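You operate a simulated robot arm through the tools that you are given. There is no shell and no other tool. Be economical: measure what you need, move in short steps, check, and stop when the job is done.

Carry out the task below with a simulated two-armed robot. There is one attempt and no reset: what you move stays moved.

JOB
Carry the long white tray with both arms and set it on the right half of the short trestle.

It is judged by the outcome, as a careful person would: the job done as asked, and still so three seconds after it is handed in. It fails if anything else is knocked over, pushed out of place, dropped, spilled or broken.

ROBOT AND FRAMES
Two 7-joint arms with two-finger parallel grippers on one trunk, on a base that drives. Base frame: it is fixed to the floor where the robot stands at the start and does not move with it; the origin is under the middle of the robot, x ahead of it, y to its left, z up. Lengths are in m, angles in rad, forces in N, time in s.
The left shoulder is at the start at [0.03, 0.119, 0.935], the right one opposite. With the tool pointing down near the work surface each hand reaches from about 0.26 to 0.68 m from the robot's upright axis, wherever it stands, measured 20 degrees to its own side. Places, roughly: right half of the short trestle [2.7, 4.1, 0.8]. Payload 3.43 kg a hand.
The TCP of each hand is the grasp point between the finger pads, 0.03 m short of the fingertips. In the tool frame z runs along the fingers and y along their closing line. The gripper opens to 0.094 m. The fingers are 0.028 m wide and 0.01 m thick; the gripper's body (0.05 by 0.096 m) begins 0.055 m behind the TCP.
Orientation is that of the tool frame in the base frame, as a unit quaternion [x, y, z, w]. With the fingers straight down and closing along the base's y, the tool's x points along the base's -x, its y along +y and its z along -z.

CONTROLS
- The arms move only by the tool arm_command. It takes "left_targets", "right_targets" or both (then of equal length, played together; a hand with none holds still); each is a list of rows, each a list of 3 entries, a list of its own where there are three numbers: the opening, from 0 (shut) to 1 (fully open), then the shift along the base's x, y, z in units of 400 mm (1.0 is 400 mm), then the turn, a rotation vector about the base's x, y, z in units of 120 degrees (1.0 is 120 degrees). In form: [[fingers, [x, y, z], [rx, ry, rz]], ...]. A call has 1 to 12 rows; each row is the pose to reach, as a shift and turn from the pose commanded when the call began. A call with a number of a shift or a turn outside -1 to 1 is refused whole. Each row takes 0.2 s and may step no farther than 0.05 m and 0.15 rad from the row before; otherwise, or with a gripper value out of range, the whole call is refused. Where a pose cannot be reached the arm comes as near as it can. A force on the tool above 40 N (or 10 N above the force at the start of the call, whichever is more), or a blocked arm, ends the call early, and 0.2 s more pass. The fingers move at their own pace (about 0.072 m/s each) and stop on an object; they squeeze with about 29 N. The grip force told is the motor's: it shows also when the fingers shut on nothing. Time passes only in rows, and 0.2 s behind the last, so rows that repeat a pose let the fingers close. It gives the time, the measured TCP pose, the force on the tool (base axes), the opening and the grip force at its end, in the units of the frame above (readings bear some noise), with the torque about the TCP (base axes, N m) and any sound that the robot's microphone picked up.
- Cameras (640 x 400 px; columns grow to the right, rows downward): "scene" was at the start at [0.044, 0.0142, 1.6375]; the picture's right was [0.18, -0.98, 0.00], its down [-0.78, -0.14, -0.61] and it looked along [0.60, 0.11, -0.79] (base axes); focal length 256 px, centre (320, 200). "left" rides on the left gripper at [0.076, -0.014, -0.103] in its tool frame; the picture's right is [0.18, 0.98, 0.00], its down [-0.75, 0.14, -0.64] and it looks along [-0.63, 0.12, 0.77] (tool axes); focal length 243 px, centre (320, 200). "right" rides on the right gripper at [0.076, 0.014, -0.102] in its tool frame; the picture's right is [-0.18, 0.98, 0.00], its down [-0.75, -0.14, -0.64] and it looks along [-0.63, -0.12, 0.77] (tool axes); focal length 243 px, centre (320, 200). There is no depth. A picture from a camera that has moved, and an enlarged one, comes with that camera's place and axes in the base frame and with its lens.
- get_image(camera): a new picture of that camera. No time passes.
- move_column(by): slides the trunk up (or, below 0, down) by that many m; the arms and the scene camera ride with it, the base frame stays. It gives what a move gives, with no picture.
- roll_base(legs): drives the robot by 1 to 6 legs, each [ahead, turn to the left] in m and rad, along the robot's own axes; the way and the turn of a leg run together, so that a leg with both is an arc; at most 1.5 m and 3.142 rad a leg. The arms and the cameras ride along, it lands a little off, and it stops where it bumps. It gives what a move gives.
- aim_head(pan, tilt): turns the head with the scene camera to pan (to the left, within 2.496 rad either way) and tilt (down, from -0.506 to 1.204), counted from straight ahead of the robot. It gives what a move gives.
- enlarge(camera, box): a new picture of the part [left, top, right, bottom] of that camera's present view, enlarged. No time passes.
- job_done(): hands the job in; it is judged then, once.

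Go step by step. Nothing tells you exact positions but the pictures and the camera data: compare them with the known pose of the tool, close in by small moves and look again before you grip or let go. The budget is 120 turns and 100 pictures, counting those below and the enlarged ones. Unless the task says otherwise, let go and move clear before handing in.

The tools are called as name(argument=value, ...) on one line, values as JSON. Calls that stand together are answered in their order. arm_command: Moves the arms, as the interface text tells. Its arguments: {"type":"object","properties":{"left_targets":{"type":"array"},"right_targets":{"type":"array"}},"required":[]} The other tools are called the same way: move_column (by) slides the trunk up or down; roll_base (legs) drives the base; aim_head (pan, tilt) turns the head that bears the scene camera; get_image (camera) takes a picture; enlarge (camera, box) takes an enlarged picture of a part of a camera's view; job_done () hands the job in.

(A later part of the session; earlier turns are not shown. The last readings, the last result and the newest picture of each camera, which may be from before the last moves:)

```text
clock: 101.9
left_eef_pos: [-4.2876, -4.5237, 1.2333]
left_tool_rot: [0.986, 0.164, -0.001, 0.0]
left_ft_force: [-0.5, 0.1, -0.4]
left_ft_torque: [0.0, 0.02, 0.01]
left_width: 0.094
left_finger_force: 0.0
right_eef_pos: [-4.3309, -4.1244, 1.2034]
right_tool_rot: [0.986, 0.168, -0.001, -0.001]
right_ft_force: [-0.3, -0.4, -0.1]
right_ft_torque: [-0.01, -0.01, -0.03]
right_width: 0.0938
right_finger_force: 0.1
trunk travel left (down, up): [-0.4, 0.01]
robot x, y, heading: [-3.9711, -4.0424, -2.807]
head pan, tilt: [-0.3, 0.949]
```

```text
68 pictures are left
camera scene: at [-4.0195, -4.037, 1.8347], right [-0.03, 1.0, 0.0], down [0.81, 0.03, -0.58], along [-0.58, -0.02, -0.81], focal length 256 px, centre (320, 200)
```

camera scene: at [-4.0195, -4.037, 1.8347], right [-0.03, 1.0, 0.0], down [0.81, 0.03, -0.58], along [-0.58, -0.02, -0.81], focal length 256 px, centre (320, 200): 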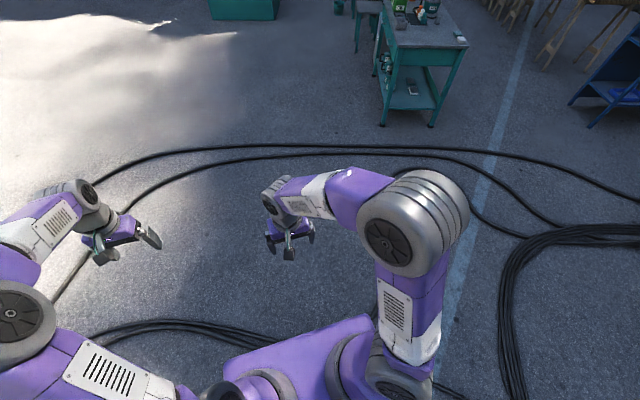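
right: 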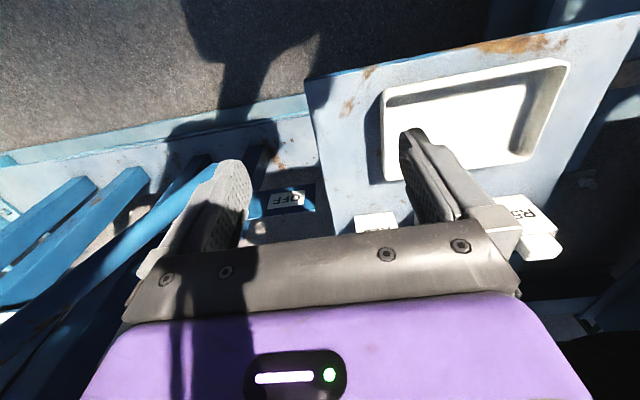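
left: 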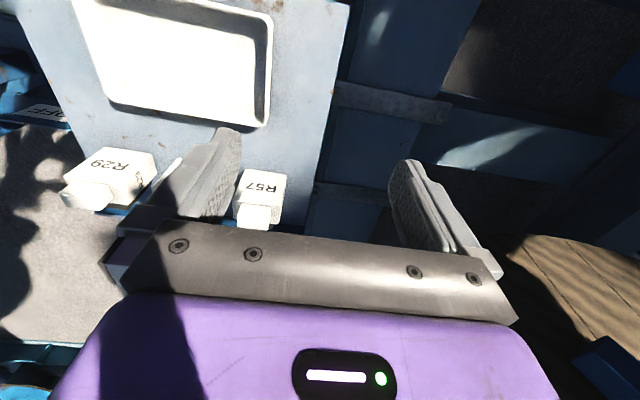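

The hoses let me cross. I continue west around the cabinet rear, aiming for [-5.8, -2.6] then north.

roll_base(legs=[[0.0, -1.0], [1.2, 0.0], [1.1, 0.0], [0.0, -0.9]])

aim_head(pan=0.0, tilt=0.6)

get_image(camera="scene")

```text
clock: 118.2
left_eef_pos: [-6.1987, -2.2089, 1.234]
left_tool_rot: [0.72, -0.694, 0.0, -0.001]
left_ft_force: [-0.5, 0.6, 0.3]
left_ft_torque: [0.03, 0.03, 0.01]
left_width: 0.0939
left_finger_force: 0.1
right_eef_pos: [-5.804, -2.2828, 1.2037]
right_tool_rot: [0.722, -0.692, 0.001, -0.001]
right_ft_force: [-0.8, -1.5, 0.6]
right_ft_torque: [0.02, 0.04, 0.0]
right_width: 0.0941
right_finger_force: 0.1
trunk travel left (down, up): [-0.4, 0.01]
robot x, y, heading: [-5.8272, -2.6491, 1.61]
head pan, tilt: [-0.3, 0.949]
```

```text
clock: 119.1
left_eef_pos: [-6.1976, -2.2085, 1.2333]
left_tool_rot: [0.72, -0.694, 0.0, -0.001]
left_ft_force: [-0.4, -0.3, 0.2]
left_ft_torque: [0.03, -0.03, 0.0]
left_width: 0.0938
left_finger_force: 0.1
right_eef_pos: [-5.8036, -2.2828, 1.2039]
right_tool_rot: [0.722, -0.692, 0.0, -0.001]
right_ft_force: [-0.8, 0.1, -1.1]
right_ft_torque: [0.01, -0.03, 0.01]
right_width: 0.0939
right_finger_force: 0.1
trunk travel left (down, up): [-0.4, 0.01]
robot x, y, heading: [-5.8328, -2.6464, 1.61]
head pan, tilt: [0.0, 0.6]
```

```text
67 pictures are left
camera scene: at [-5.833, -2.5864, 1.863], right [1.0, 0.04, 0.0], down [0.02, -0.57, -0.82], along [-0.03, 0.82, -0.57], focal length 256 px, centre (320, 200)
```

scene: 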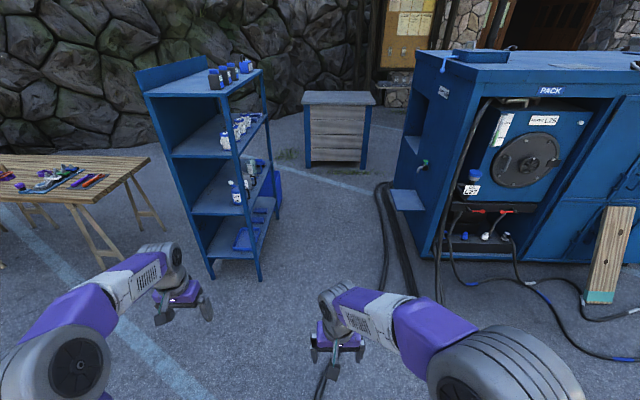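

Lane between shelf and cabinet is about 1.2 m wide; I go up it and look at the passage beyond.

roll_base(legs=[[1.3, -0.03]])

aim_head(pan=-0.3, tilt=0.6)

get_image(camera="scene")

```text
clock: 125.4
left_eef_pos: [-6.2159, -0.937, 1.2327]
left_tool_rot: [0.709, -0.705, 0.0, -0.002]
left_ft_force: [-0.6, 0.4, -1.2]
left_ft_torque: [0.03, -0.01, 0.0]
left_width: 0.0939
left_finger_force: 0.0
right_eef_pos: [-5.8247, -1.0233, 1.2039]
right_tool_rot: [0.712, -0.702, 0.001, 0.0]
right_ft_force: [-0.2, -0.1, 0.6]
right_ft_torque: [-0.03, 0.01, 0.01]
right_width: 0.094
right_finger_force: 0.0
trunk travel left (down, up): [-0.4, 0.01]
robot x, y, heading: [-5.8617, -1.3826, 1.577]
head pan, tilt: [0.0, 0.6]
```

```text
clock: 126.2
left_eef_pos: [-6.2151, -0.937, 1.2337]
left_tool_rot: [0.71, -0.705, -0.001, -0.002]
left_ft_force: [-0.4, 0.5, 0.7]
left_ft_torque: [-0.02, 0.01, -0.01]
left_width: 0.0941
left_finger_force: 0.1
right_eef_pos: [-5.8241, -1.0221, 1.2036]
right_tool_rot: [0.712, -0.702, 0.0, -0.001]
right_ft_force: [0.0, -0.3, 0.2]
right_ft_torque: [0.03, 0.03, -0.01]
right_width: 0.0938
right_finger_force: 0.1
trunk travel left (down, up): [-0.4, 0.01]
robot x, y, heading: [-5.8618, -1.3872, 1.579]
head pan, tilt: [-0.3, 0.6]
```

```text
66 pictures are left
camera scene: at [-5.8358, -1.3292, 1.8631], right [0.96, -0.29, 0.0], down [-0.16, -0.54, -0.83], along [0.24, 0.79, -0.56], focal length 256 px, centre (320, 200)
```

scene: 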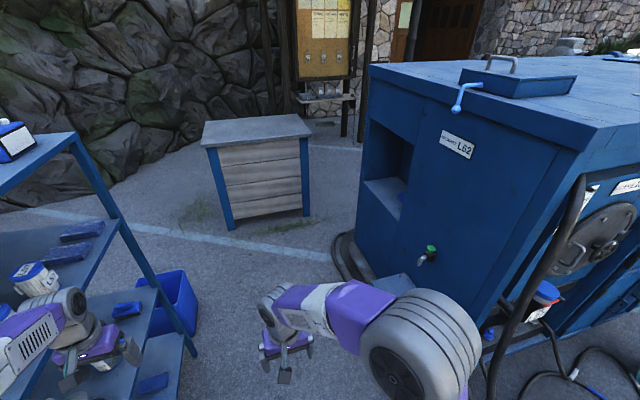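

The passage between the grey cabinet (front at y≈1.04) and the blue cabinet is about 0.84 m; I shift away from the shelf, go up to [-5.9, 0.49] and turn into it.

roll_base(legs=[[0.0, -0.15], [0.8, 0.0], [0.0, 0.28], [1.09, 0.0]])

roll_base(legs=[[0.0, -1.36]])

aim_head(pan=0.0, tilt=0.7)

get_image(camera="scene")

```text
clock: 137.2
left_eef_pos: [-6.3014, 0.8802, 1.2333]
left_tool_rot: [0.752, -0.659, 0.0, -0.001]
left_ft_force: [-1.2, 0.3, 0.6]
left_ft_torque: [-0.02, -0.01, -0.01]
left_width: 0.094
left_finger_force: 0.1
right_eef_pos: [-5.9021, 0.844, 1.2045]
right_tool_rot: [0.754, -0.657, 0.001, 0.0]
right_ft_force: [-0.2, 0.0, 0.6]
right_ft_torque: [0.01, -0.01, -0.04]
right_width: 0.0938
right_finger_force: 0.0
trunk travel left (down, up): [-0.4, 0.01]
robot x, y, heading: [-5.8962, 0.4786, 1.703]
head pan, tilt: [-0.3, 0.6]
```

```text
clock: 141.0
left_eef_pos: [-5.5864, 0.9612, 1.2335]
left_tool_rot: [-0.168, 0.986, 0.0, 0.0]
left_ft_force: [0.2, -1.1, 0.1]
left_ft_torque: [-0.04, -0.01, 0.0]
left_width: 0.094
left_finger_force: 0.2
right_eef_pos: [-5.5386, 0.5648, 1.2034]
right_tool_rot: [-0.172, 0.985, 0.0, 0.001]
right_ft_force: [-0.1, -0.2, -0.3]
right_ft_torque: [0.03, 0.02, 0.0]
right_width: 0.094
right_finger_force: 0.1
trunk travel left (down, up): [-0.4, 0.01]
robot x, y, heading: [-5.8947, 0.4813, 0.34]
head pan, tilt: [-0.3, 0.6]
```

```text
clock: 141.8
left_eef_pos: [-5.5848, 0.9617, 1.2329]
left_tool_rot: [-0.168, 0.986, 0.0, 0.002]
left_ft_force: [0.3, -0.5, -0.7]
left_ft_torque: [-0.03, 0.03, -0.01]
left_width: 0.0943
left_finger_force: 0.1
right_eef_pos: [-5.5394, 0.5625, 1.2031]
right_tool_rot: [-0.17, 0.985, -0.002, 0.0]
right_ft_force: [-0.1, 1.3, -0.7]
right_ft_torque: [-0.02, 0.0, 0.02]
right_width: 0.0941
right_finger_force: 0.2
trunk travel left (down, up): [-0.4, 0.01]
robot x, y, heading: [-5.8948, 0.4845, 0.342]
head pan, tilt: [0.0, 0.7]
```

```text
65 pictures are left
camera scene: at [-5.8414, 0.5, 1.8545], right [0.33, -0.94, 0.0], down [-0.61, -0.21, -0.77], along [0.72, 0.26, -0.64], focal length 256 px, centre (320, 200)
```

scene: 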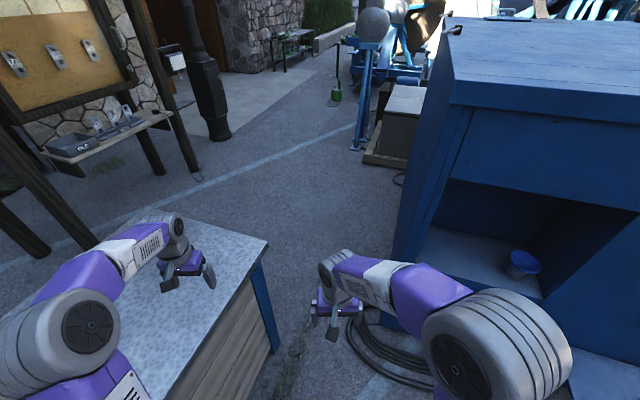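

I'm lined up with the passage; I creep through with the bias toward the low grey cabinet, avoiding the hose coil.

roll_base(legs=[[0.5, 0.02], [0.4, 0.0], [0.6, 0.0]])

get_image(camera="scene")

```text
clock: 144.9
left_eef_pos: [-5.1312, 1.1338, 1.2313]
left_tool_rot: [-0.177, 0.984, -0.001, 0.0]
left_ft_force: [-0.3, 0.1, 0.1]
left_ft_torque: [0.0, 0.04, -0.01]
left_width: 0.0941
left_finger_force: 0.1
right_eef_pos: [-5.0771, 0.7367, 1.2029]
right_tool_rot: [-0.181, 0.984, 0.0, 0.0]
right_ft_force: [0.6, 0.4, 0.2]
right_ft_torque: [-0.03, -0.02, -0.01]
right_width: 0.094
right_finger_force: 0.1
trunk travel left (down, up): [-0.4, 0.01]
robot x, y, heading: [-5.4273, 0.628, 0.367]
head pan, tilt: [0.0, 0.7]
stopped in leg 1: the robot was blocked; the commanded pose is now the measured one
```

```text
64 pictures are left
camera scene: at [-5.3719, 0.6519, 1.8544], right [0.35, -0.94, 0.0], down [-0.6, -0.23, -0.76], along [0.72, 0.27, -0.64], focal length 256 px, centre (320, 200)
```

scene: 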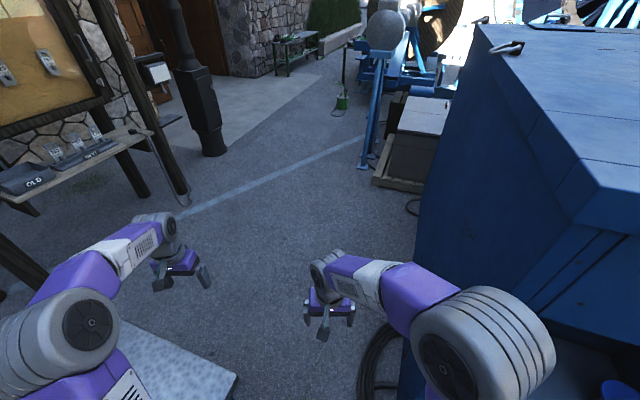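

Blocked. I look straight down on both sides to see which thing is touching.

aim_head(pan=0.5, tilt=1.2)

get_image(camera="scene")

aim_head(pan=-0.5, tilt=1.2)

get_image(camera="scene")

```text
clock: 145.8
left_eef_pos: [-5.1314, 1.1332, 1.2333]
left_tool_rot: [-0.178, 0.984, 0.0, 0.001]
left_ft_force: [0.2, 0.5, -0.1]
left_ft_torque: [0.03, 0.0, 0.01]
left_width: 0.0941
left_finger_force: 0.1
right_eef_pos: [-5.0784, 0.7358, 1.2029]
right_tool_rot: [-0.179, 0.984, 0.001, 0.0]
right_ft_force: [-0.8, 0.0, 0.1]
right_ft_torque: [0.03, -0.01, -0.01]
right_width: 0.0938
right_finger_force: 0.1
trunk travel left (down, up): [-0.4, 0.01]
robot x, y, heading: [-5.4238, 0.6314, 0.359]
head pan, tilt: [0.499, 1.201]
```

```text
63 pictures are left
camera scene: at [-5.4156, 0.6627, 1.8185], right [0.76, -0.65, 0.0], down [-0.61, -0.71, -0.36], along [0.24, 0.27, -0.93], focal length 256 px, centre (320, 200)
```

scene: 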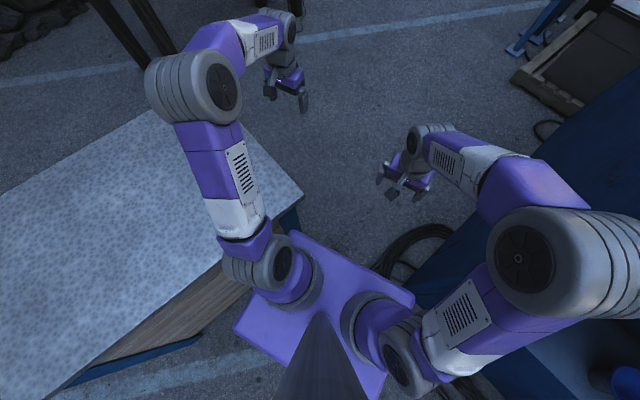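

```text
clock: 147.1
left_eef_pos: [-5.1314, 1.1336, 1.2336]
left_tool_rot: [-0.178, 0.984, 0.0, 0.002]
left_ft_force: [0.5, 0.3, 0.5]
left_ft_torque: [-0.01, 0.0, 0.0]
left_width: 0.0941
left_finger_force: 0.0
right_eef_pos: [-5.0785, 0.7361, 1.2027]
right_tool_rot: [-0.179, 0.984, 0.0, 0.0]
right_ft_force: [-0.5, -0.2, -0.1]
right_ft_torque: [0.01, 0.0, 0.01]
right_width: 0.0941
right_finger_force: 0.1
trunk travel left (down, up): [-0.4, 0.01]
robot x, y, heading: [-5.4237, 0.6339, 0.362]
head pan, tilt: [-0.499, 1.201]
```

```text
62 pictures are left
camera scene: at [-5.3972, 0.6129, 1.8185], right [-0.14, -0.99, 0.0], down [-0.92, 0.13, -0.36], along [0.36, -0.05, -0.93], focal length 256 px, centre (320, 200)
```

scene: 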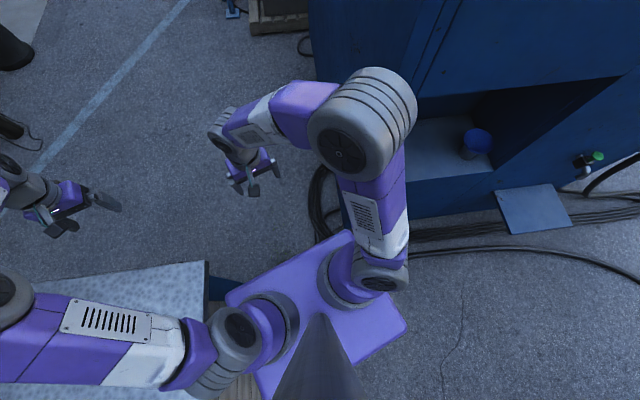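

Both the grey cabinet corner (-5.2, 1.0) and the coil edge (-5.0, 0.57) are candidates. I back off and retry 0.1 m further to the right, squarer to the passage.

roll_base(legs=[[-0.45, 0.0], [0.0, -0.25], [0.25, 0.0], [0.0, 0.0], [0.6, 0.15]])

```text
clock: 154.6
left_eef_pos: [-4.822, 1.0139, 1.234]
left_tool_rot: [-0.092, 0.996, -0.002, 0.001]
left_ft_force: [0.1, 0.4, 0.0]
left_ft_torque: [0.0, -0.01, 0.03]
left_width: 0.0942
left_finger_force: 0.1
right_eef_pos: [-4.8375, 0.6142, 1.2036]
right_tool_rot: [-0.094, 0.996, 0.0, 0.0]
right_ft_force: [0.6, -0.5, 0.9]
right_ft_torque: [-0.04, -0.02, -0.01]
right_width: 0.0941
right_finger_force: 0.0
trunk travel left (down, up): [-0.4, 0.01]
robot x, y, heading: [-5.1948, 0.5684, 0.165]
head pan, tilt: [-0.499, 1.201]
stopped in leg 5: the robot was blocked; the commanded pose is now the measured one
```

Got further: the first contact was the grey cabinet. I check what touches now.

get_image(camera="scene")

```text
61 pictures are left
camera scene: at [-5.1749, 0.551, 1.8185], right [-0.33, -0.95, 0.0], down [-0.88, 0.3, -0.36], along [0.34, -0.12, -0.93], focal length 256 px, centre (320, 200)
```

scene: 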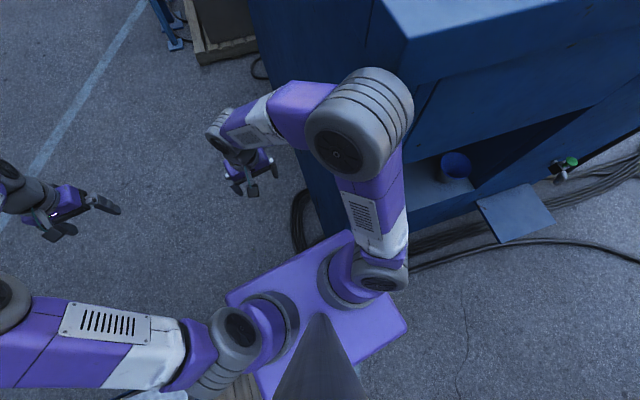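

The right elbow is nearly at the blue cabinet's top corner. Turning left in place moves it away; then I go out diagonally to the left.

roll_base(legs=[[-0.05, 0.0], [0.0, 0.38], [0.5, 0.0]])

get_image(camera="scene")

```text
clock: 159.2
left_eef_pos: [-4.6324, 1.368, 1.2328]
left_tool_rot: [-0.275, 0.962, 0.0, 0.001]
left_ft_force: [0.7, 0.6, -0.5]
left_ft_torque: [-0.01, -0.03, -0.05]
left_width: 0.0942
left_finger_force: 0.1
right_eef_pos: [-4.5006, 0.9886, 1.2041]
right_tool_rot: [-0.277, 0.961, -0.001, 0.001]
right_ft_force: [0.0, -0.7, -0.7]
right_ft_torque: [-0.02, 0.04, -0.01]
right_width: 0.0944
right_finger_force: 0.0
trunk travel left (down, up): [-0.4, 0.01]
robot x, y, heading: [-4.8192, 0.8179, 0.539]
head pan, tilt: [-0.499, 1.201]
```

```text
60 pictures are left
camera scene: at [-4.7907, 0.8072, 1.8185], right [0.04, -1.0, 0.0], down [-0.93, -0.04, -0.36], along [0.36, 0.02, -0.93], focal length 256 px, centre (320, 200)
```

scene: 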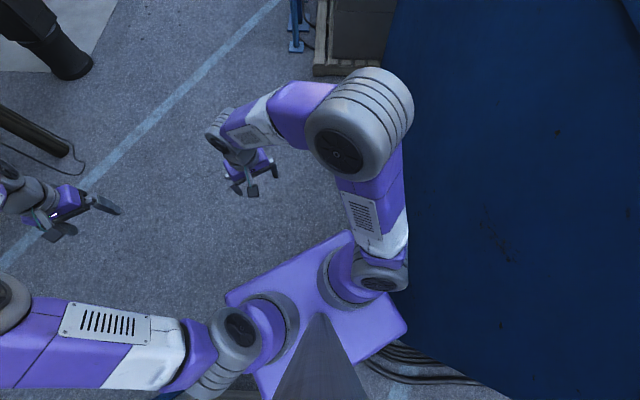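

Through. I head out to the open yard north of the shaft stand.

roll_base(legs=[[0.0, 0.15], [1.3, 0.0], [0.8, 0.0], [0.0, -0.35]])

aim_head(pan=0.0, tilt=0.4)

get_image(camera="scene")

```text
clock: 171.2
left_eef_pos: [-2.924, 2.6437, 1.234]
left_tool_rot: [-0.177, 0.984, -0.002, 0.001]
left_ft_force: [-0.2, 0.1, -0.3]
left_ft_torque: [0.0, -0.01, 0.05]
left_width: 0.0941
left_finger_force: 0.0
right_eef_pos: [-2.8706, 2.2454, 1.2038]
right_tool_rot: [-0.181, 0.984, 0.0, 0.0]
right_ft_force: [-0.1, 0.0, -0.1]
right_ft_torque: [0.01, -0.01, -0.01]
right_width: 0.0941
right_finger_force: 0.0
trunk travel left (down, up): [-0.4, 0.01]
robot x, y, heading: [-3.2193, 2.1439, 0.337]
head pan, tilt: [-0.499, 1.201]
```

```text
clock: 172.3
left_eef_pos: [-2.9238, 2.6416, 1.2337]
left_tool_rot: [-0.176, 0.984, 0.0, 0.001]
left_ft_force: [0.8, 0.2, -0.7]
left_ft_torque: [-0.04, 0.0, 0.0]
left_width: 0.0941
left_finger_force: 0.2
right_eef_pos: [-2.8697, 2.2456, 1.2023]
right_tool_rot: [-0.18, 0.984, -0.001, 0.0]
right_ft_force: [0.4, 0.4, 0.0]
right_ft_torque: [0.0, 0.01, -0.05]
right_width: 0.0941
right_finger_force: 0.0
trunk travel left (down, up): [-0.4, 0.01]
robot x, y, heading: [-3.2207, 2.1424, 0.336]
head pan, tilt: [0.0, 0.4]
```

```text
59 pictures are left
camera scene: at [-3.1587, 2.1647, 1.8812], right [0.33, -0.94, 0.0], down [-0.37, -0.13, -0.92], along [0.87, 0.31, -0.39], focal length 256 px, centre (320, 200)
```

scene: 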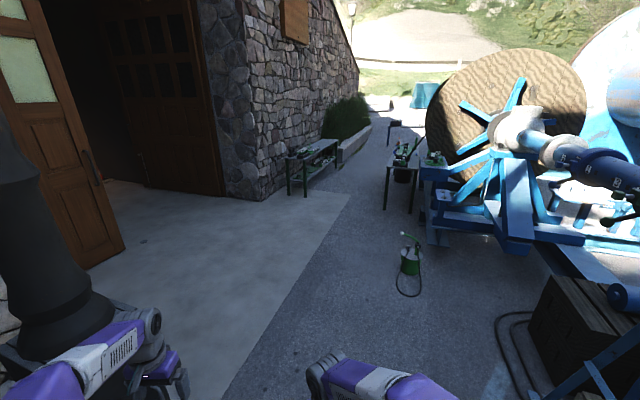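

Benches are visible along the building wall. I drive forward to about [-0.6, 3.1] and look.

roll_base(legs=[[1.4, 0.02], [1.3, 0.0], [0.0, -0.25]])

aim_head(pan=0.0, tilt=0.35)

get_image(camera="scene")

enlarge(camera="scene", box=[200, 60, 440, 210])

```text
clock: 186.3
left_eef_pos: [-0.2981, 3.527, 1.2331]
left_tool_rot: [-0.069, 0.998, 0.0, 0.001]
left_ft_force: [-1.2, 0.1, 0.1]
left_ft_torque: [0.0, -0.06, 0.0]
left_width: 0.0939
left_finger_force: 0.1
right_eef_pos: [-0.3319, 3.128, 1.2032]
right_tool_rot: [-0.073, 0.997, -0.001, 0.0]
right_ft_force: [0.0, -0.4, -0.6]
right_ft_torque: [0.0, 0.0, 0.0]
right_width: 0.094
right_finger_force: 0.3
trunk travel left (down, up): [-0.4, 0.01]
robot x, y, heading: [-0.6917, 3.1026, 0.122]
head pan, tilt: [0.0, 0.4]
```

```text
clock: 186.9
left_eef_pos: [-0.2976, 3.5279, 1.2326]
left_tool_rot: [-0.069, 0.998, -0.001, 0.001]
left_ft_force: [0.7, 0.1, -0.1]
left_ft_torque: [0.01, 0.02, 0.01]
left_width: 0.0941
left_finger_force: 0.0
right_eef_pos: [-0.3304, 3.13, 1.2032]
right_tool_rot: [-0.073, 0.997, -0.001, 0.0]
right_ft_force: [-0.1, -0.2, 0.2]
right_ft_torque: [0.03, 0.01, 0.02]
right_width: 0.0941
right_finger_force: 0.1
trunk travel left (down, up): [-0.4, 0.01]
robot x, y, heading: [-0.6943, 3.103, 0.123]
head pan, tilt: [0.0, 0.351]
```

```text
58 pictures are left
camera scene: at [-0.6296, 3.1121, 1.8858], right [0.12, -0.99, 0.0], down [-0.34, -0.04, -0.94], along [0.93, 0.12, -0.34], focal length 256 px, centre (320, 200)
```

scene: 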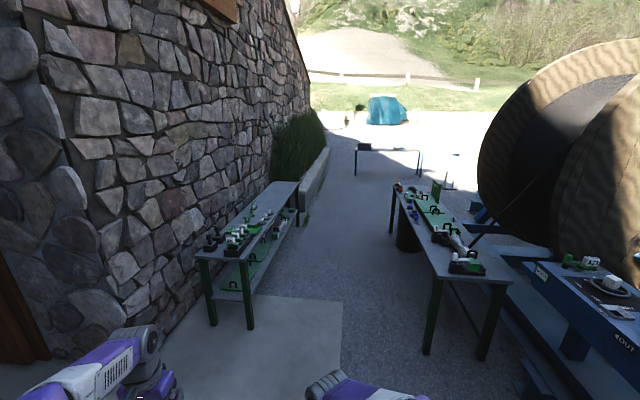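

```text
2.67 times, centred on (320, 135) of scene
camera zoom: at [-0.6296, 3.1121, 1.8858], right [0.12, -0.99, 0.0], down [-0.34, -0.04, -0.94], along [0.93, 0.12, -0.34], focal length 683 px, centre (320, 373)
```

zoom: 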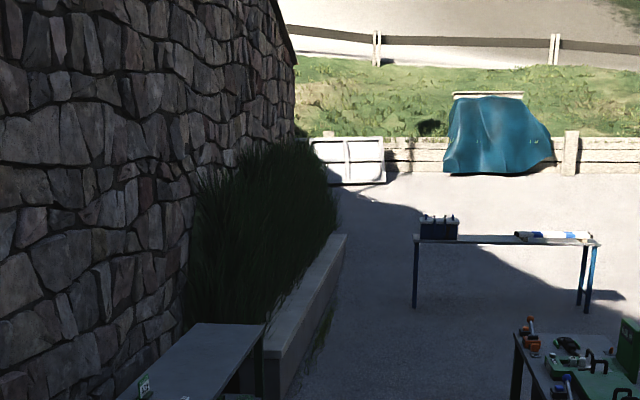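

The left bench's far half matches [2.7, 4.1]. I zoom into the right bench and the far table to find the long white tray.

enlarge(camera="scene", box=[370, 160, 530, 260])

enlarge(camera="scene", box=[340, 125, 440, 187])

enlarge(camera="scene", box=[180, 165, 340, 265])

enlarge(camera="scene", box=[480, 230, 640, 330])

```text
4.00 times, centred on (450, 210) of scene
camera zoom: at [-0.6296, 3.1121, 1.8858], right [0.12, -0.99, 0.0], down [-0.34, -0.04, -0.94], along [0.93, 0.12, -0.34], focal length 1024 px, centre (-200, 160)
```

zoom: 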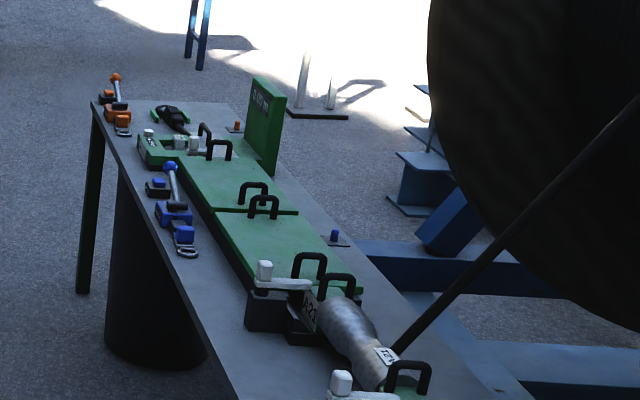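

```text
6.40 times, centred on (390, 156) of scene
camera zoom: at [-0.6296, 3.1121, 1.8858], right [0.12, -0.99, 0.0], down [-0.34, -0.04, -0.94], along [0.93, 0.12, -0.34], focal length 1639 px, centre (-128, 482)
```

zoom: 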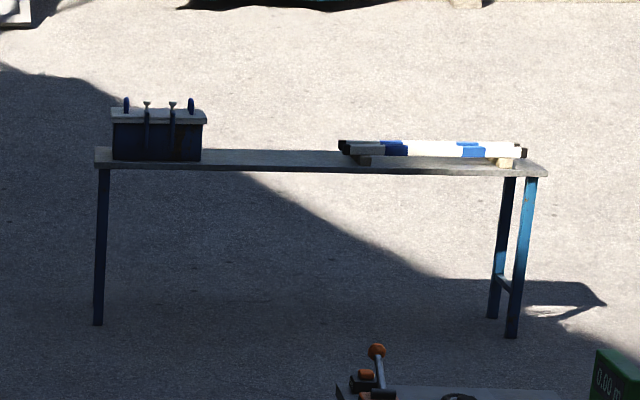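

```text
4.00 times, centred on (260, 215) of scene
camera zoom: at [-0.6296, 3.1121, 1.8858], right [0.12, -0.99, 0.0], down [-0.34, -0.04, -0.94], along [0.93, 0.12, -0.34], focal length 1024 px, centre (560, 140)
```

zoom: 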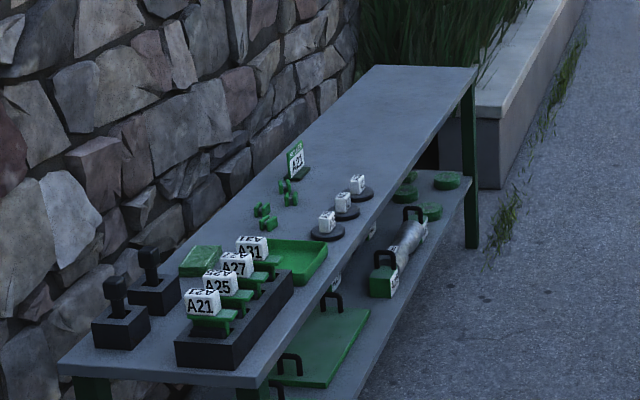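

```text
4.00 times, centred on (560, 280) of scene
camera zoom: at [-0.6296, 3.1121, 1.8858], right [0.12, -0.99, 0.0], down [-0.34, -0.04, -0.94], along [0.93, 0.12, -0.34], focal length 1024 px, centre (-640, -120)
```

zoom: 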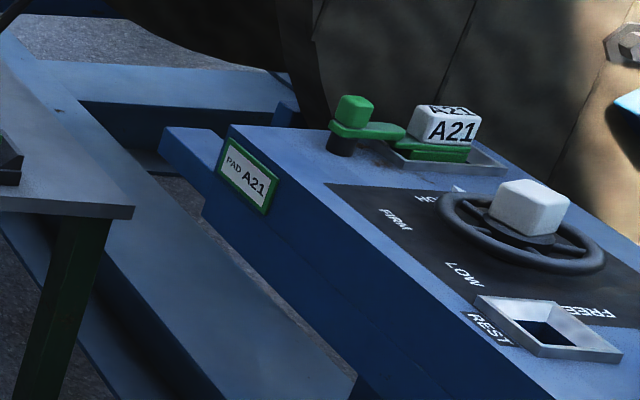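

The wall bench's far half is empty and matches the target spot, but the tray is not here. I look around: inside the doorway, and along the rest of this side.

aim_head(pan=1.6, tilt=0.3)

get_image(camera="scene")

aim_head(pan=-1.0, tilt=0.6)

get_image(camera="scene")

aim_head(pan=2.45, tilt=0.4)

get_image(camera="scene")

```text
clock: 188.6
left_eef_pos: [-0.2973, 3.5283, 1.2329]
left_tool_rot: [-0.068, 0.998, -0.001, 0.001]
left_ft_force: [-1.3, 0.2, 0.1]
left_ft_torque: [-0.03, 0.02, 0.01]
left_width: 0.0941
left_finger_force: 0.0
right_eef_pos: [-0.3307, 3.1282, 1.2046]
right_tool_rot: [-0.073, 0.997, -0.001, -0.001]
right_ft_force: [1.0, 0.3, -0.5]
right_ft_torque: [-0.01, 0.02, -0.01]
right_width: 0.0942
right_finger_force: 0.0
trunk travel left (down, up): [-0.4, 0.01]
robot x, y, heading: [-0.6907, 3.1037, 0.123]
head pan, tilt: [1.6, 0.3]
```

```text
52 pictures are left
camera scene: at [-0.7362, 3.1933, 1.8906], right [0.99, 0.15, 0.0], down [0.04, -0.29, -0.96], along [-0.14, 0.94, -0.3], focal length 256 px, centre (320, 200)
```

scene: 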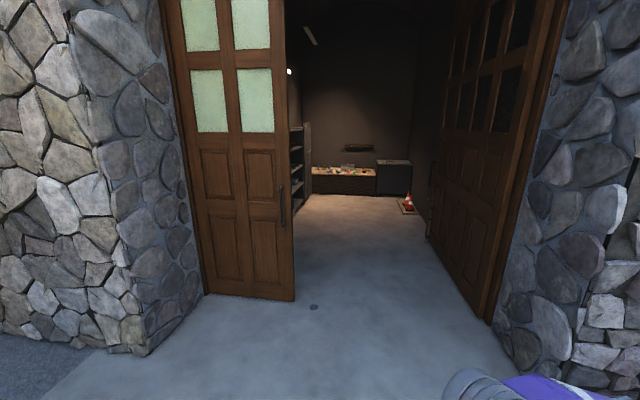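

```text
clock: 190.9
left_eef_pos: [-0.2979, 3.5274, 1.2332]
left_tool_rot: [-0.069, 0.998, -0.001, 0.001]
left_ft_force: [-0.1, 0.3, -0.1]
left_ft_torque: [0.0, 0.0, 0.0]
left_width: 0.0938
left_finger_force: 0.1
right_eef_pos: [-0.3322, 3.1294, 1.2034]
right_tool_rot: [-0.072, 0.997, 0.0, 0.0]
right_ft_force: [-0.2, -0.3, 0.5]
right_ft_torque: [0.0, -0.05, -0.02]
right_width: 0.094
right_finger_force: 0.0
trunk travel left (down, up): [-0.4, 0.01]
robot x, y, heading: [-0.6935, 3.1037, 0.12]
head pan, tilt: [-1.0, 0.6]
```

```text
51 pictures are left
camera scene: at [-0.6656, 3.0331, 1.8631], right [-0.77, -0.64, 0.0], down [-0.36, 0.43, -0.83], along [0.53, -0.63, -0.56], focal length 256 px, centre (320, 200)
```

scene: 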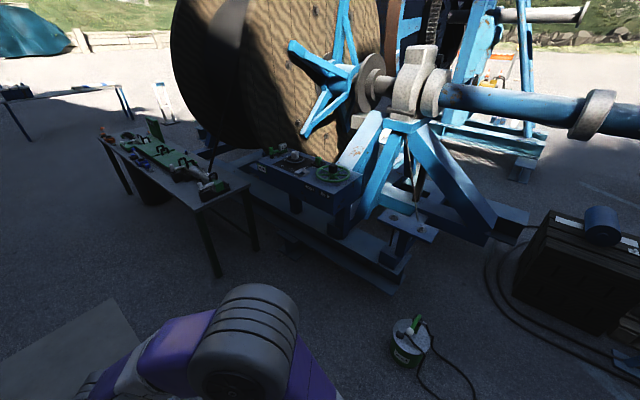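

```text
clock: 193.8
left_eef_pos: [-0.2966, 3.5285, 1.2331]
left_tool_rot: [-0.069, 0.998, -0.001, 0.002]
left_ft_force: [-0.4, -0.3, 0.1]
left_ft_torque: [-0.02, 0.01, 0.0]
left_width: 0.0937
left_finger_force: 0.2
right_eef_pos: [-0.3317, 3.1304, 1.2031]
right_tool_rot: [-0.072, 0.997, -0.001, -0.001]
right_ft_force: [0.2, -0.4, -0.2]
right_ft_torque: [0.0, -0.02, 0.0]
right_width: 0.094
right_finger_force: 0.0
trunk travel left (down, up): [-0.4, 0.01]
robot x, y, heading: [-0.6931, 3.1061, 0.124]
head pan, tilt: [2.45, 0.4]
```

```text
50 pictures are left
camera scene: at [-0.8002, 3.1509, 1.8813], right [0.54, 0.84, 0.0], down [0.33, -0.21, -0.92], along [-0.78, 0.5, -0.39], focal length 256 px, centre (320, 200)
```

scene: 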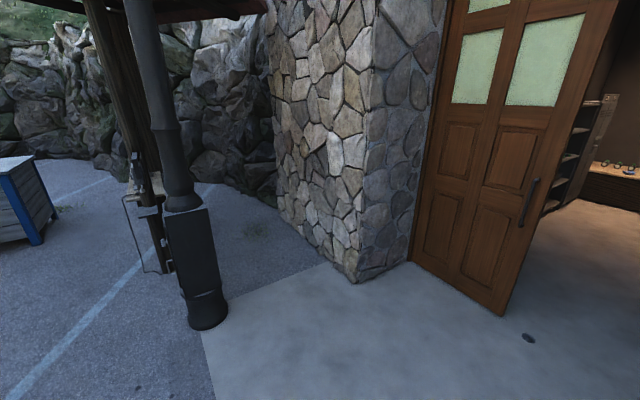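

Nothing there. I go a bit down the lane between the benches to see the shelves, the far side and the rest of the yard.

roll_base(legs=[[0.0, -0.1], [1.4, 0.0], [0.8, 0.0]])

aim_head(pan=-0.5, tilt=0.35)

get_image(camera="scene")

aim_head(pan=0.8, tilt=0.7)

get_image(camera="scene")

```text
clock: 205.2
left_eef_pos: [1.9267, 3.5325, 1.234]
left_tool_rot: [-0.018, 1.0, 0.0, 0.001]
left_ft_force: [0.6, 0.0, -0.4]
left_ft_torque: [0.0, -0.05, 0.0]
left_width: 0.094
left_finger_force: 0.0
right_eef_pos: [1.8513, 3.1392, 1.2023]
right_tool_rot: [-0.021, 1.0, -0.001, -0.001]
right_ft_force: [-0.3, 0.6, 0.0]
right_ft_torque: [-0.02, 0.0, -0.01]
right_width: 0.0942
right_finger_force: 0.1
trunk travel left (down, up): [-0.4, 0.01]
robot x, y, heading: [1.4865, 3.1492, 0.022]
head pan, tilt: [2.45, 0.4]
```

```text
clock: 207.7
left_eef_pos: [1.926, 3.5319, 1.2328]
left_tool_rot: [-0.018, 1.0, -0.001, 0.001]
left_ft_force: [0.5, -0.1, 0.0]
left_ft_torque: [0.04, 0.01, 0.0]
left_width: 0.094
left_finger_force: 0.0
right_eef_pos: [1.8513, 3.1399, 1.2027]
right_tool_rot: [-0.021, 1.0, -0.001, 0.0]
right_ft_force: [-0.4, 0.3, -1.0]
right_ft_torque: [0.0, -0.02, -0.03]
right_width: 0.094
right_finger_force: 0.1
trunk travel left (down, up): [-0.4, 0.01]
robot x, y, heading: [1.4876, 3.1508, 0.021]
head pan, tilt: [-0.499, 0.351]
```

```text
49 pictures are left
camera scene: at [1.5417, 3.1085, 1.8859], right [-0.46, -0.89, 0.0], down [-0.3, 0.16, -0.94], along [0.83, -0.43, -0.34], focal length 256 px, centre (320, 200)
```

scene: 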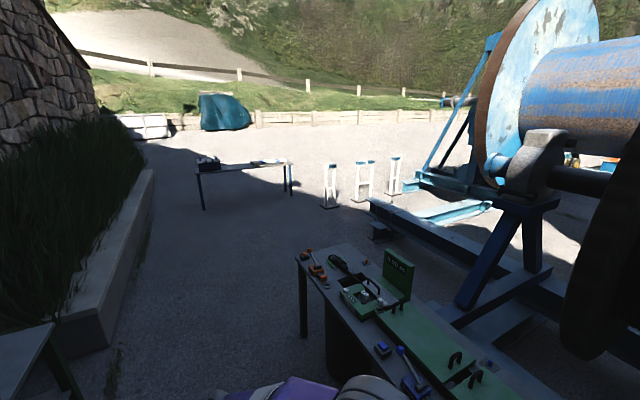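

```text
clock: 209.2
left_eef_pos: [1.9249, 3.5328, 1.2332]
left_tool_rot: [-0.017, 1.0, -0.001, 0.0]
left_ft_force: [-0.5, -0.8, 0.2]
left_ft_torque: [0.01, -0.02, 0.01]
left_width: 0.0939
left_finger_force: 0.1
right_eef_pos: [1.8512, 3.14, 1.2022]
right_tool_rot: [-0.022, 1.0, -0.001, -0.001]
right_ft_force: [-0.4, 0.6, -0.3]
right_ft_torque: [0.0, -0.01, -0.03]
right_width: 0.094
right_finger_force: 0.2
trunk travel left (down, up): [-0.4, 0.01]
robot x, y, heading: [1.4856, 3.1541, 0.017]
head pan, tilt: [0.799, 0.7]
```

```text
48 pictures are left
camera scene: at [1.5171, 3.2134, 1.8545], right [0.73, -0.68, 0.0], down [-0.44, -0.47, -0.77], along [0.52, 0.56, -0.64], focal length 256 px, centre (320, 200)
```

scene: 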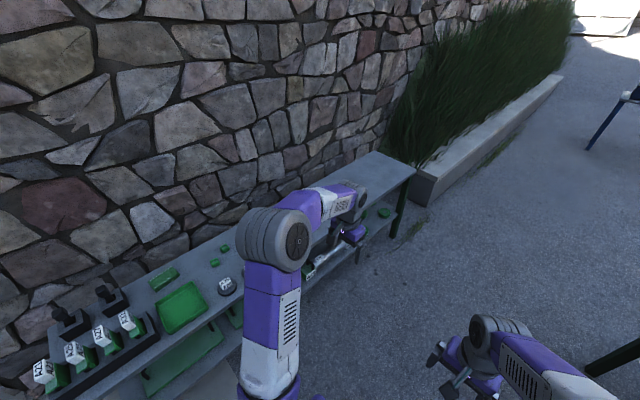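

No other tray exists around here, so the job's tray must be the white one in view at the start; now I know the route and the destination (wall bench, right half empty, x≈2.0–3.1, y≈3.85–4.35). I go back for it by the same path.

roll_base(legs=[[-1.1, 0.0], [-1.1, 0.0], [0.0, -2.79], [1.35, 0.0], [1.35, 0.0], [0.0, 0.37]])

aim_head(pan=0.0, tilt=0.7)

get_image(camera="scene")

```text
clock: 240.5
left_eef_pos: [-3.3304, 1.6276, 1.2334]
left_tool_rot: [0.931, 0.364, -0.001, 0.0]
left_ft_force: [0.5, -0.3, 0.3]
left_ft_torque: [-0.01, 0.03, -0.01]
left_width: 0.094
left_finger_force: 0.1
right_eef_pos: [-3.5302, 1.9747, 1.2028]
right_tool_rot: [0.93, 0.368, 0.0, -0.002]
right_ft_force: [-0.4, -0.8, 0.1]
right_ft_torque: [0.01, 0.0, 0.0]
right_width: 0.0939
right_finger_force: 0.0
trunk travel left (down, up): [-0.4, 0.01]
robot x, y, heading: [-3.2529, 2.2022, -2.411]
head pan, tilt: [0.799, 0.7]
```

```text
clock: 241.7
left_eef_pos: [-3.3295, 1.6261, 1.2335]
left_tool_rot: [0.931, 0.364, -0.001, -0.001]
left_ft_force: [0.2, -0.8, 0.6]
left_ft_torque: [0.01, -0.04, -0.01]
left_width: 0.094
left_finger_force: 0.0
right_eef_pos: [-3.5305, 1.9736, 1.2041]
right_tool_rot: [0.93, 0.368, 0.001, 0.0]
right_ft_force: [-0.4, 1.3, 0.0]
right_ft_torque: [0.03, -0.02, 0.0]
right_width: 0.0939
right_finger_force: 0.1
trunk travel left (down, up): [-0.4, 0.01]
robot x, y, heading: [-3.2446, 2.2001, -2.416]
head pan, tilt: [0.0, 0.7]
```

```text
47 pictures are left
camera scene: at [-3.2888, 2.1657, 1.8545], right [-0.67, 0.74, 0.0], down [0.48, 0.43, -0.76], along [-0.57, -0.51, -0.64], focal length 256 px, centre (320, 200)
```

scene: 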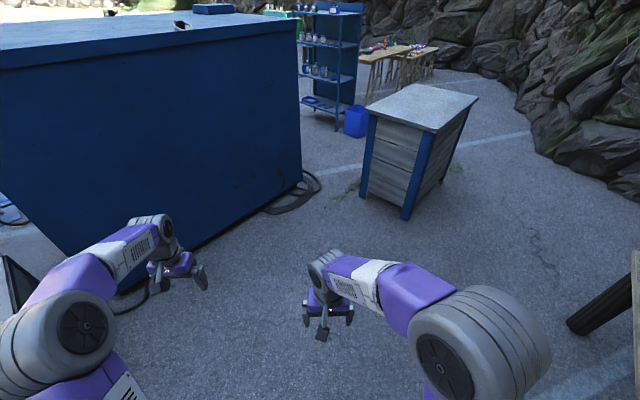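

I see the passage from this side clearly. I go to [-4.3, 1.09], then along the centre line of the gap at heading -2.6.

roll_base(legs=[[0.0, 0.085], [1.53, 0.0], [0.0, -0.27], [0.9, 0.0], [0.78, 0.0]])

get_image(camera="scene")

```text
refused: 1.53 is not a number from -1.5 to 1.5
```

```text
46 pictures are left
camera scene: at [-3.2888, 2.1657, 1.8545], right [-0.67, 0.74, 0.0], down [0.48, 0.43, -0.76], along [-0.57, -0.51, -0.64], focal length 256 px, centre (320, 200)
```

scene: 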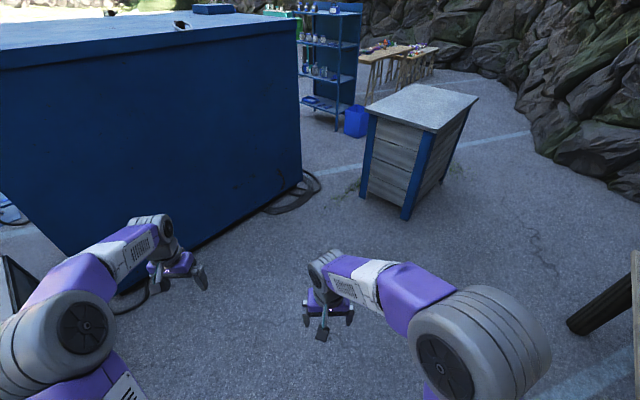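

The gap line is still the simplest; I split the leg to stay within limits.

roll_base(legs=[[0.0, 0.085], [1.0, 0.0], [0.53, 0.0], [0.0, -0.27], [0.9, 0.0], [0.78, 0.0]])

get_image(camera="scene")

```text
clock: 252.5
left_eef_pos: [-4.6764, 0.446, 1.2317]
left_tool_rot: [0.962, 0.274, 0.007, -0.009]
left_ft_force: [8.9, 15.2, 1.2]
left_ft_torque: [-1.13, 0.55, 0.83]
left_width: 0.089
left_finger_force: 0.1
right_eef_pos: [-4.8061, 0.8158, 1.2029]
right_tool_rot: [0.961, 0.275, 0.0, 0.001]
right_ft_force: [-1.3, -0.6, -0.2]
right_ft_torque: [-0.04, -0.05, 0.01]
right_width: 0.0939
right_finger_force: 0.0
trunk travel left (down, up): [-0.4, 0.01]
robot x, y, heading: [-4.4882, 0.982, -2.609]
head pan, tilt: [0.0, 0.7]
stopped in leg 5: the force on the tool passed its limit at 65 N (the readings are from after the stop); the commanded pose is now the measured one
```

```text
45 pictures are left
camera scene: at [-4.5335, 0.961, 1.8546], right [-0.51, 0.86, 0.0], down [0.55, 0.33, -0.77], along [-0.66, -0.39, -0.64], focal length 256 px, centre (320, 200)
```

scene: 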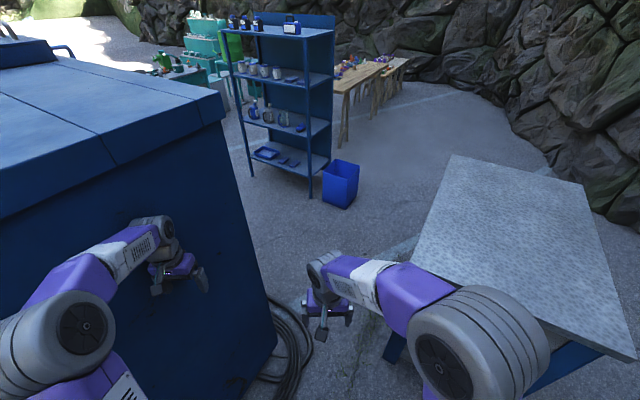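

The left hand brushed the blue cabinet's side, nothing moved. I back off slightly and bring the left hand in toward the centre.

roll_base(legs=[[-0.12, 0.0]])

arm_command(left_targets=[[1, [-0.054, 0.0915, 0], [0, 0, 0]], [1, [-0.108, 0.183, 0], [0, 0, 0]], [1, [-0.162, 0.275, 0], [0, 0, 0]], [1, [-0.216, 0.366, 0], [0, 0, 0]]])

get_image(camera="scene")

```text
clock: 253.8
left_eef_pos: [-4.5776, 0.5007, 1.2318]
left_tool_rot: [0.962, 0.272, 0.007, -0.008]
left_ft_force: [-0.2, -0.5, -0.6]
left_ft_torque: [0.01, 0.02, 0.0]
left_width: 0.0941
left_finger_force: 0.1
right_eef_pos: [-4.7056, 0.8728, 1.2024]
right_tool_rot: [0.961, 0.276, 0.001, 0.0]
right_ft_force: [0.6, 0.8, 1.0]
right_ft_torque: [-0.01, 0.03, 0.03]
right_width: 0.0941
right_finger_force: 0.0
trunk travel left (down, up): [-0.4, 0.01]
robot x, y, heading: [-4.3862, 1.0426, -2.611]
head pan, tilt: [0.0, 0.7]
```

```text
clock: 254.8
left_eef_pos: [-4.6613, 0.6487, 1.2281]
left_tool_rot: [0.962, 0.272, 0.006, -0.009]
left_ft_force: [0.1, -0.1, 0.4]
left_ft_torque: [0.01, 0.0, 0.01]
left_width: 0.0941
left_finger_force: 0.1
right_eef_pos: [-4.7056, 0.8736, 1.2022]
right_tool_rot: [0.961, 0.275, 0.001, 0.0]
right_ft_force: [-0.2, 0.4, -1.1]
right_ft_torque: [0.0, -0.02, 0.03]
right_width: 0.0938
right_finger_force: 0.0
trunk travel left (down, up): [-0.4, 0.01]
robot x, y, heading: [-4.3858, 1.0406, -2.604]
head pan, tilt: [0.0, 0.7]
```

```text
44 pictures are left
camera scene: at [-4.4333, 1.0161, 1.8545], right [-0.51, 0.86, 0.0], down [0.55, 0.33, -0.76], along [-0.66, -0.39, -0.64], focal length 256 px, centre (320, 200)
```

scene: 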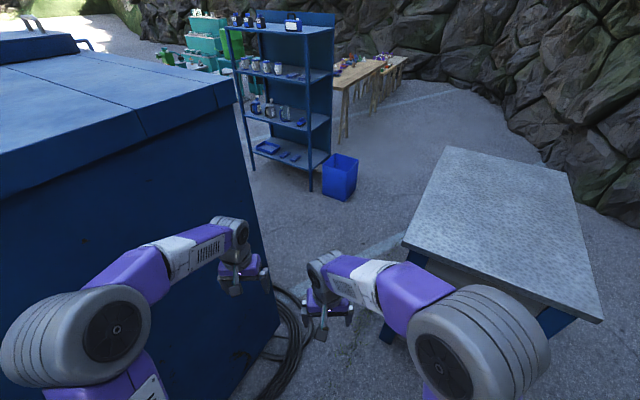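

The passage looks fine; I shift ~6 cm away from the blue cabinet while going through.

roll_base(legs=[[0.0, -0.1], [0.6, 0.0], [0.0, 0.1], [0.9, 0.0]])

get_image(camera="scene")

```text
clock: 263.6
left_eef_pos: [-5.988, -0.0735, 1.2285]
left_tool_rot: [0.961, 0.276, 0.006, -0.01]
left_ft_force: [0.2, 1.2, -0.8]
left_ft_torque: [0.01, -0.03, -0.01]
left_width: 0.0942
left_finger_force: 0.1
right_eef_pos: [-6.0341, 0.1529, 1.2026]
right_tool_rot: [0.96, 0.279, 0.001, 0.0]
right_ft_force: [0.0, 0.1, 0.1]
right_ft_torque: [0.0, -0.01, -0.03]
right_width: 0.0941
right_finger_force: 0.1
trunk travel left (down, up): [-0.4, 0.01]
robot x, y, heading: [-5.7157, 0.3234, -2.597]
head pan, tilt: [0.0, 0.7]
```

```text
43 pictures are left
camera scene: at [-5.762, 0.2966, 1.8545], right [-0.52, 0.86, 0.0], down [0.55, 0.33, -0.77], along [-0.66, -0.39, -0.64], focal length 256 px, centre (320, 200)
```

scene: 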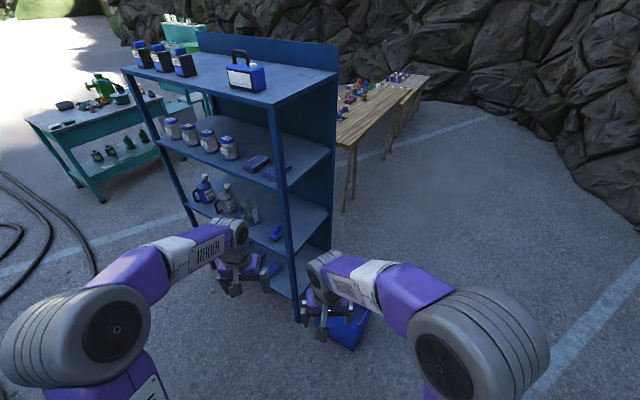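

Clean pass. I continue: south down the lane, then south-east across the hoses along the earlier line.

roll_base(legs=[[0.0, 0.997], [1.46, 0.0], [1.46, 0.0], [0.0, 0.93], [1.2, 0.0], [1.13, 0.0]])

```text
clock: 293.6
left_eef_pos: [-3.5601, -4.1914, 1.2294]
left_tool_rot: [0.327, 0.945, -0.004, -0.01]
left_ft_force: [0.1, 1.0, -0.4]
left_ft_torque: [-0.04, 0.01, 0.02]
left_width: 0.0937
left_finger_force: 0.1
right_eef_pos: [-3.757, -4.3089, 1.2034]
right_tool_rot: [0.324, 0.946, 0.0, -0.001]
right_ft_force: [-0.8, -0.5, 0.4]
right_ft_torque: [0.0, 0.0, 0.0]
right_width: 0.0939
right_finger_force: 0.1
trunk travel left (down, up): [-0.4, 0.01]
robot x, y, heading: [-4.0228, -4.0688, -0.683]
head pan, tilt: [0.0, 0.7]
```

roll_base(legs=[[0.0, 1.013], [1.356, 0.0], [0.0, 0.398], [0.99, 0.0], [0.0, -0.513], [0.563, 0.0]])

```text
clock: 313.2
left_eef_pos: [-1.0626, -2.5522, 1.2292]
left_tool_rot: [-0.118, 0.993, -0.008, -0.007]
left_ft_force: [0.4, 0.3, 0.7]
left_ft_torque: [-0.02, 0.01, 0.02]
left_width: 0.094
left_finger_force: 0.0
right_eef_pos: [-1.0908, -2.781, 1.2022]
right_tool_rot: [-0.122, 0.993, 0.0, -0.001]
right_ft_force: [0.9, -0.6, -0.7]
right_ft_torque: [-0.02, 0.0, -0.02]
right_width: 0.0939
right_finger_force: 0.0
trunk travel left (down, up): [-0.4, 0.01]
robot x, y, heading: [-1.4471, -2.8405, 0.224]
head pan, tilt: [0.0, 0.7]
```

roll_base(legs=[[0.0, 1.351], [1.0, 0.0], [0.85, 0.0], [0.0, -0.51], [1.13, 0.0], [0.0, -1.06]])

aim_head(pan=0.15, tilt=0.65)

get_image(camera="scene")

```text
clock: 335.3
left_eef_pos: [-0.4249, 0.1709, 1.2292]
left_tool_rot: [-0.004, 1.0, -0.007, -0.008]
left_ft_force: [-0.5, -0.1, 0.1]
left_ft_torque: [-0.01, 0.0, 0.0]
left_width: 0.094
left_finger_force: 0.0
right_eef_pos: [-0.5038, -0.0453, 1.2031]
right_tool_rot: [-0.007, 1.0, 0.0, -0.001]
right_ft_force: [-0.3, -0.1, -0.3]
right_ft_torque: [0.0, 0.04, 0.02]
right_width: 0.0941
right_finger_force: 0.0
trunk travel left (down, up): [-0.4, 0.01]
robot x, y, heading: [-0.8649, -0.0293, -0.009]
head pan, tilt: [0.0, 0.7]
```

```text
clock: 336.0
left_eef_pos: [-0.4242, 0.1709, 1.2289]
left_tool_rot: [-0.005, 1.0, -0.007, -0.008]
left_ft_force: [0.0, -0.4, 0.1]
left_ft_torque: [-0.02, 0.04, 0.01]
left_width: 0.0939
left_finger_force: 0.0
right_eef_pos: [-0.5049, -0.0444, 1.2031]
right_tool_rot: [-0.007, 1.0, 0.0, -0.001]
right_ft_force: [0.2, -0.2, 0.0]
right_ft_torque: [-0.02, -0.02, -0.01]
right_width: 0.094
right_finger_force: 0.2
trunk travel left (down, up): [-0.4, 0.01]
robot x, y, heading: [-0.8619, -0.0225, -0.008]
head pan, tilt: [0.15, 0.649]
```

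```text
42 pictures are left
camera scene: at [-0.8086, -0.0112, 1.8588], right [0.14, -0.99, 0.0], down [-0.6, -0.08, -0.8], along [0.79, 0.11, -0.6], focal length 256 px, centre (320, 200)
```

scene: 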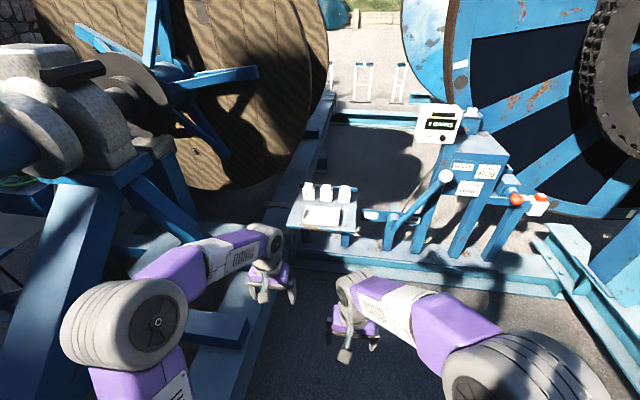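

Before picking, I check the right frame's white items once, to be sure no other white tray is there.

aim_head(pan=-1.1, tilt=0.7)

get_image(camera="scene")

```text
clock: 337.4
left_eef_pos: [-0.4253, 0.1712, 1.2276]
left_tool_rot: [-0.004, 1.0, -0.007, -0.007]
left_ft_force: [0.7, 0.0, -0.2]
left_ft_torque: [-0.01, -0.01, 0.02]
left_width: 0.0941
left_finger_force: 0.1
right_eef_pos: [-0.5041, -0.0441, 1.203]
right_tool_rot: [-0.008, 1.0, 0.0, -0.001]
right_ft_force: [-1.1, -1.3, -0.1]
right_ft_torque: [0.02, 0.0, 0.01]
right_width: 0.0941
right_finger_force: 0.1
trunk travel left (down, up): [-0.4, 0.01]
robot x, y, heading: [-0.861, -0.0226, -0.006]
head pan, tilt: [-1.1, 0.7]
```

```text
41 pictures are left
camera scene: at [-0.8566, -0.0993, 1.8545], right [-0.89, -0.45, 0.0], down [-0.29, 0.58, -0.76], along [0.34, -0.68, -0.64], focal length 256 px, centre (320, 200)
```

scene: 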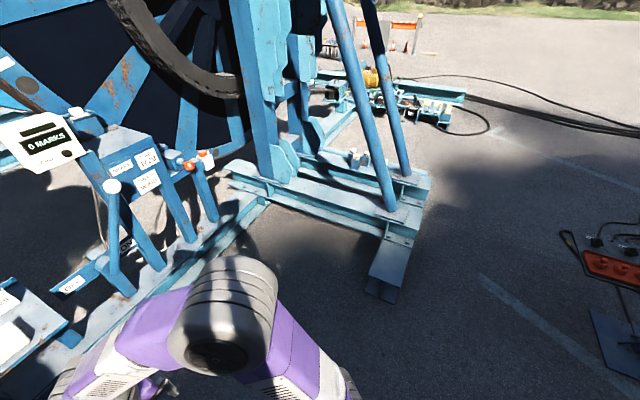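

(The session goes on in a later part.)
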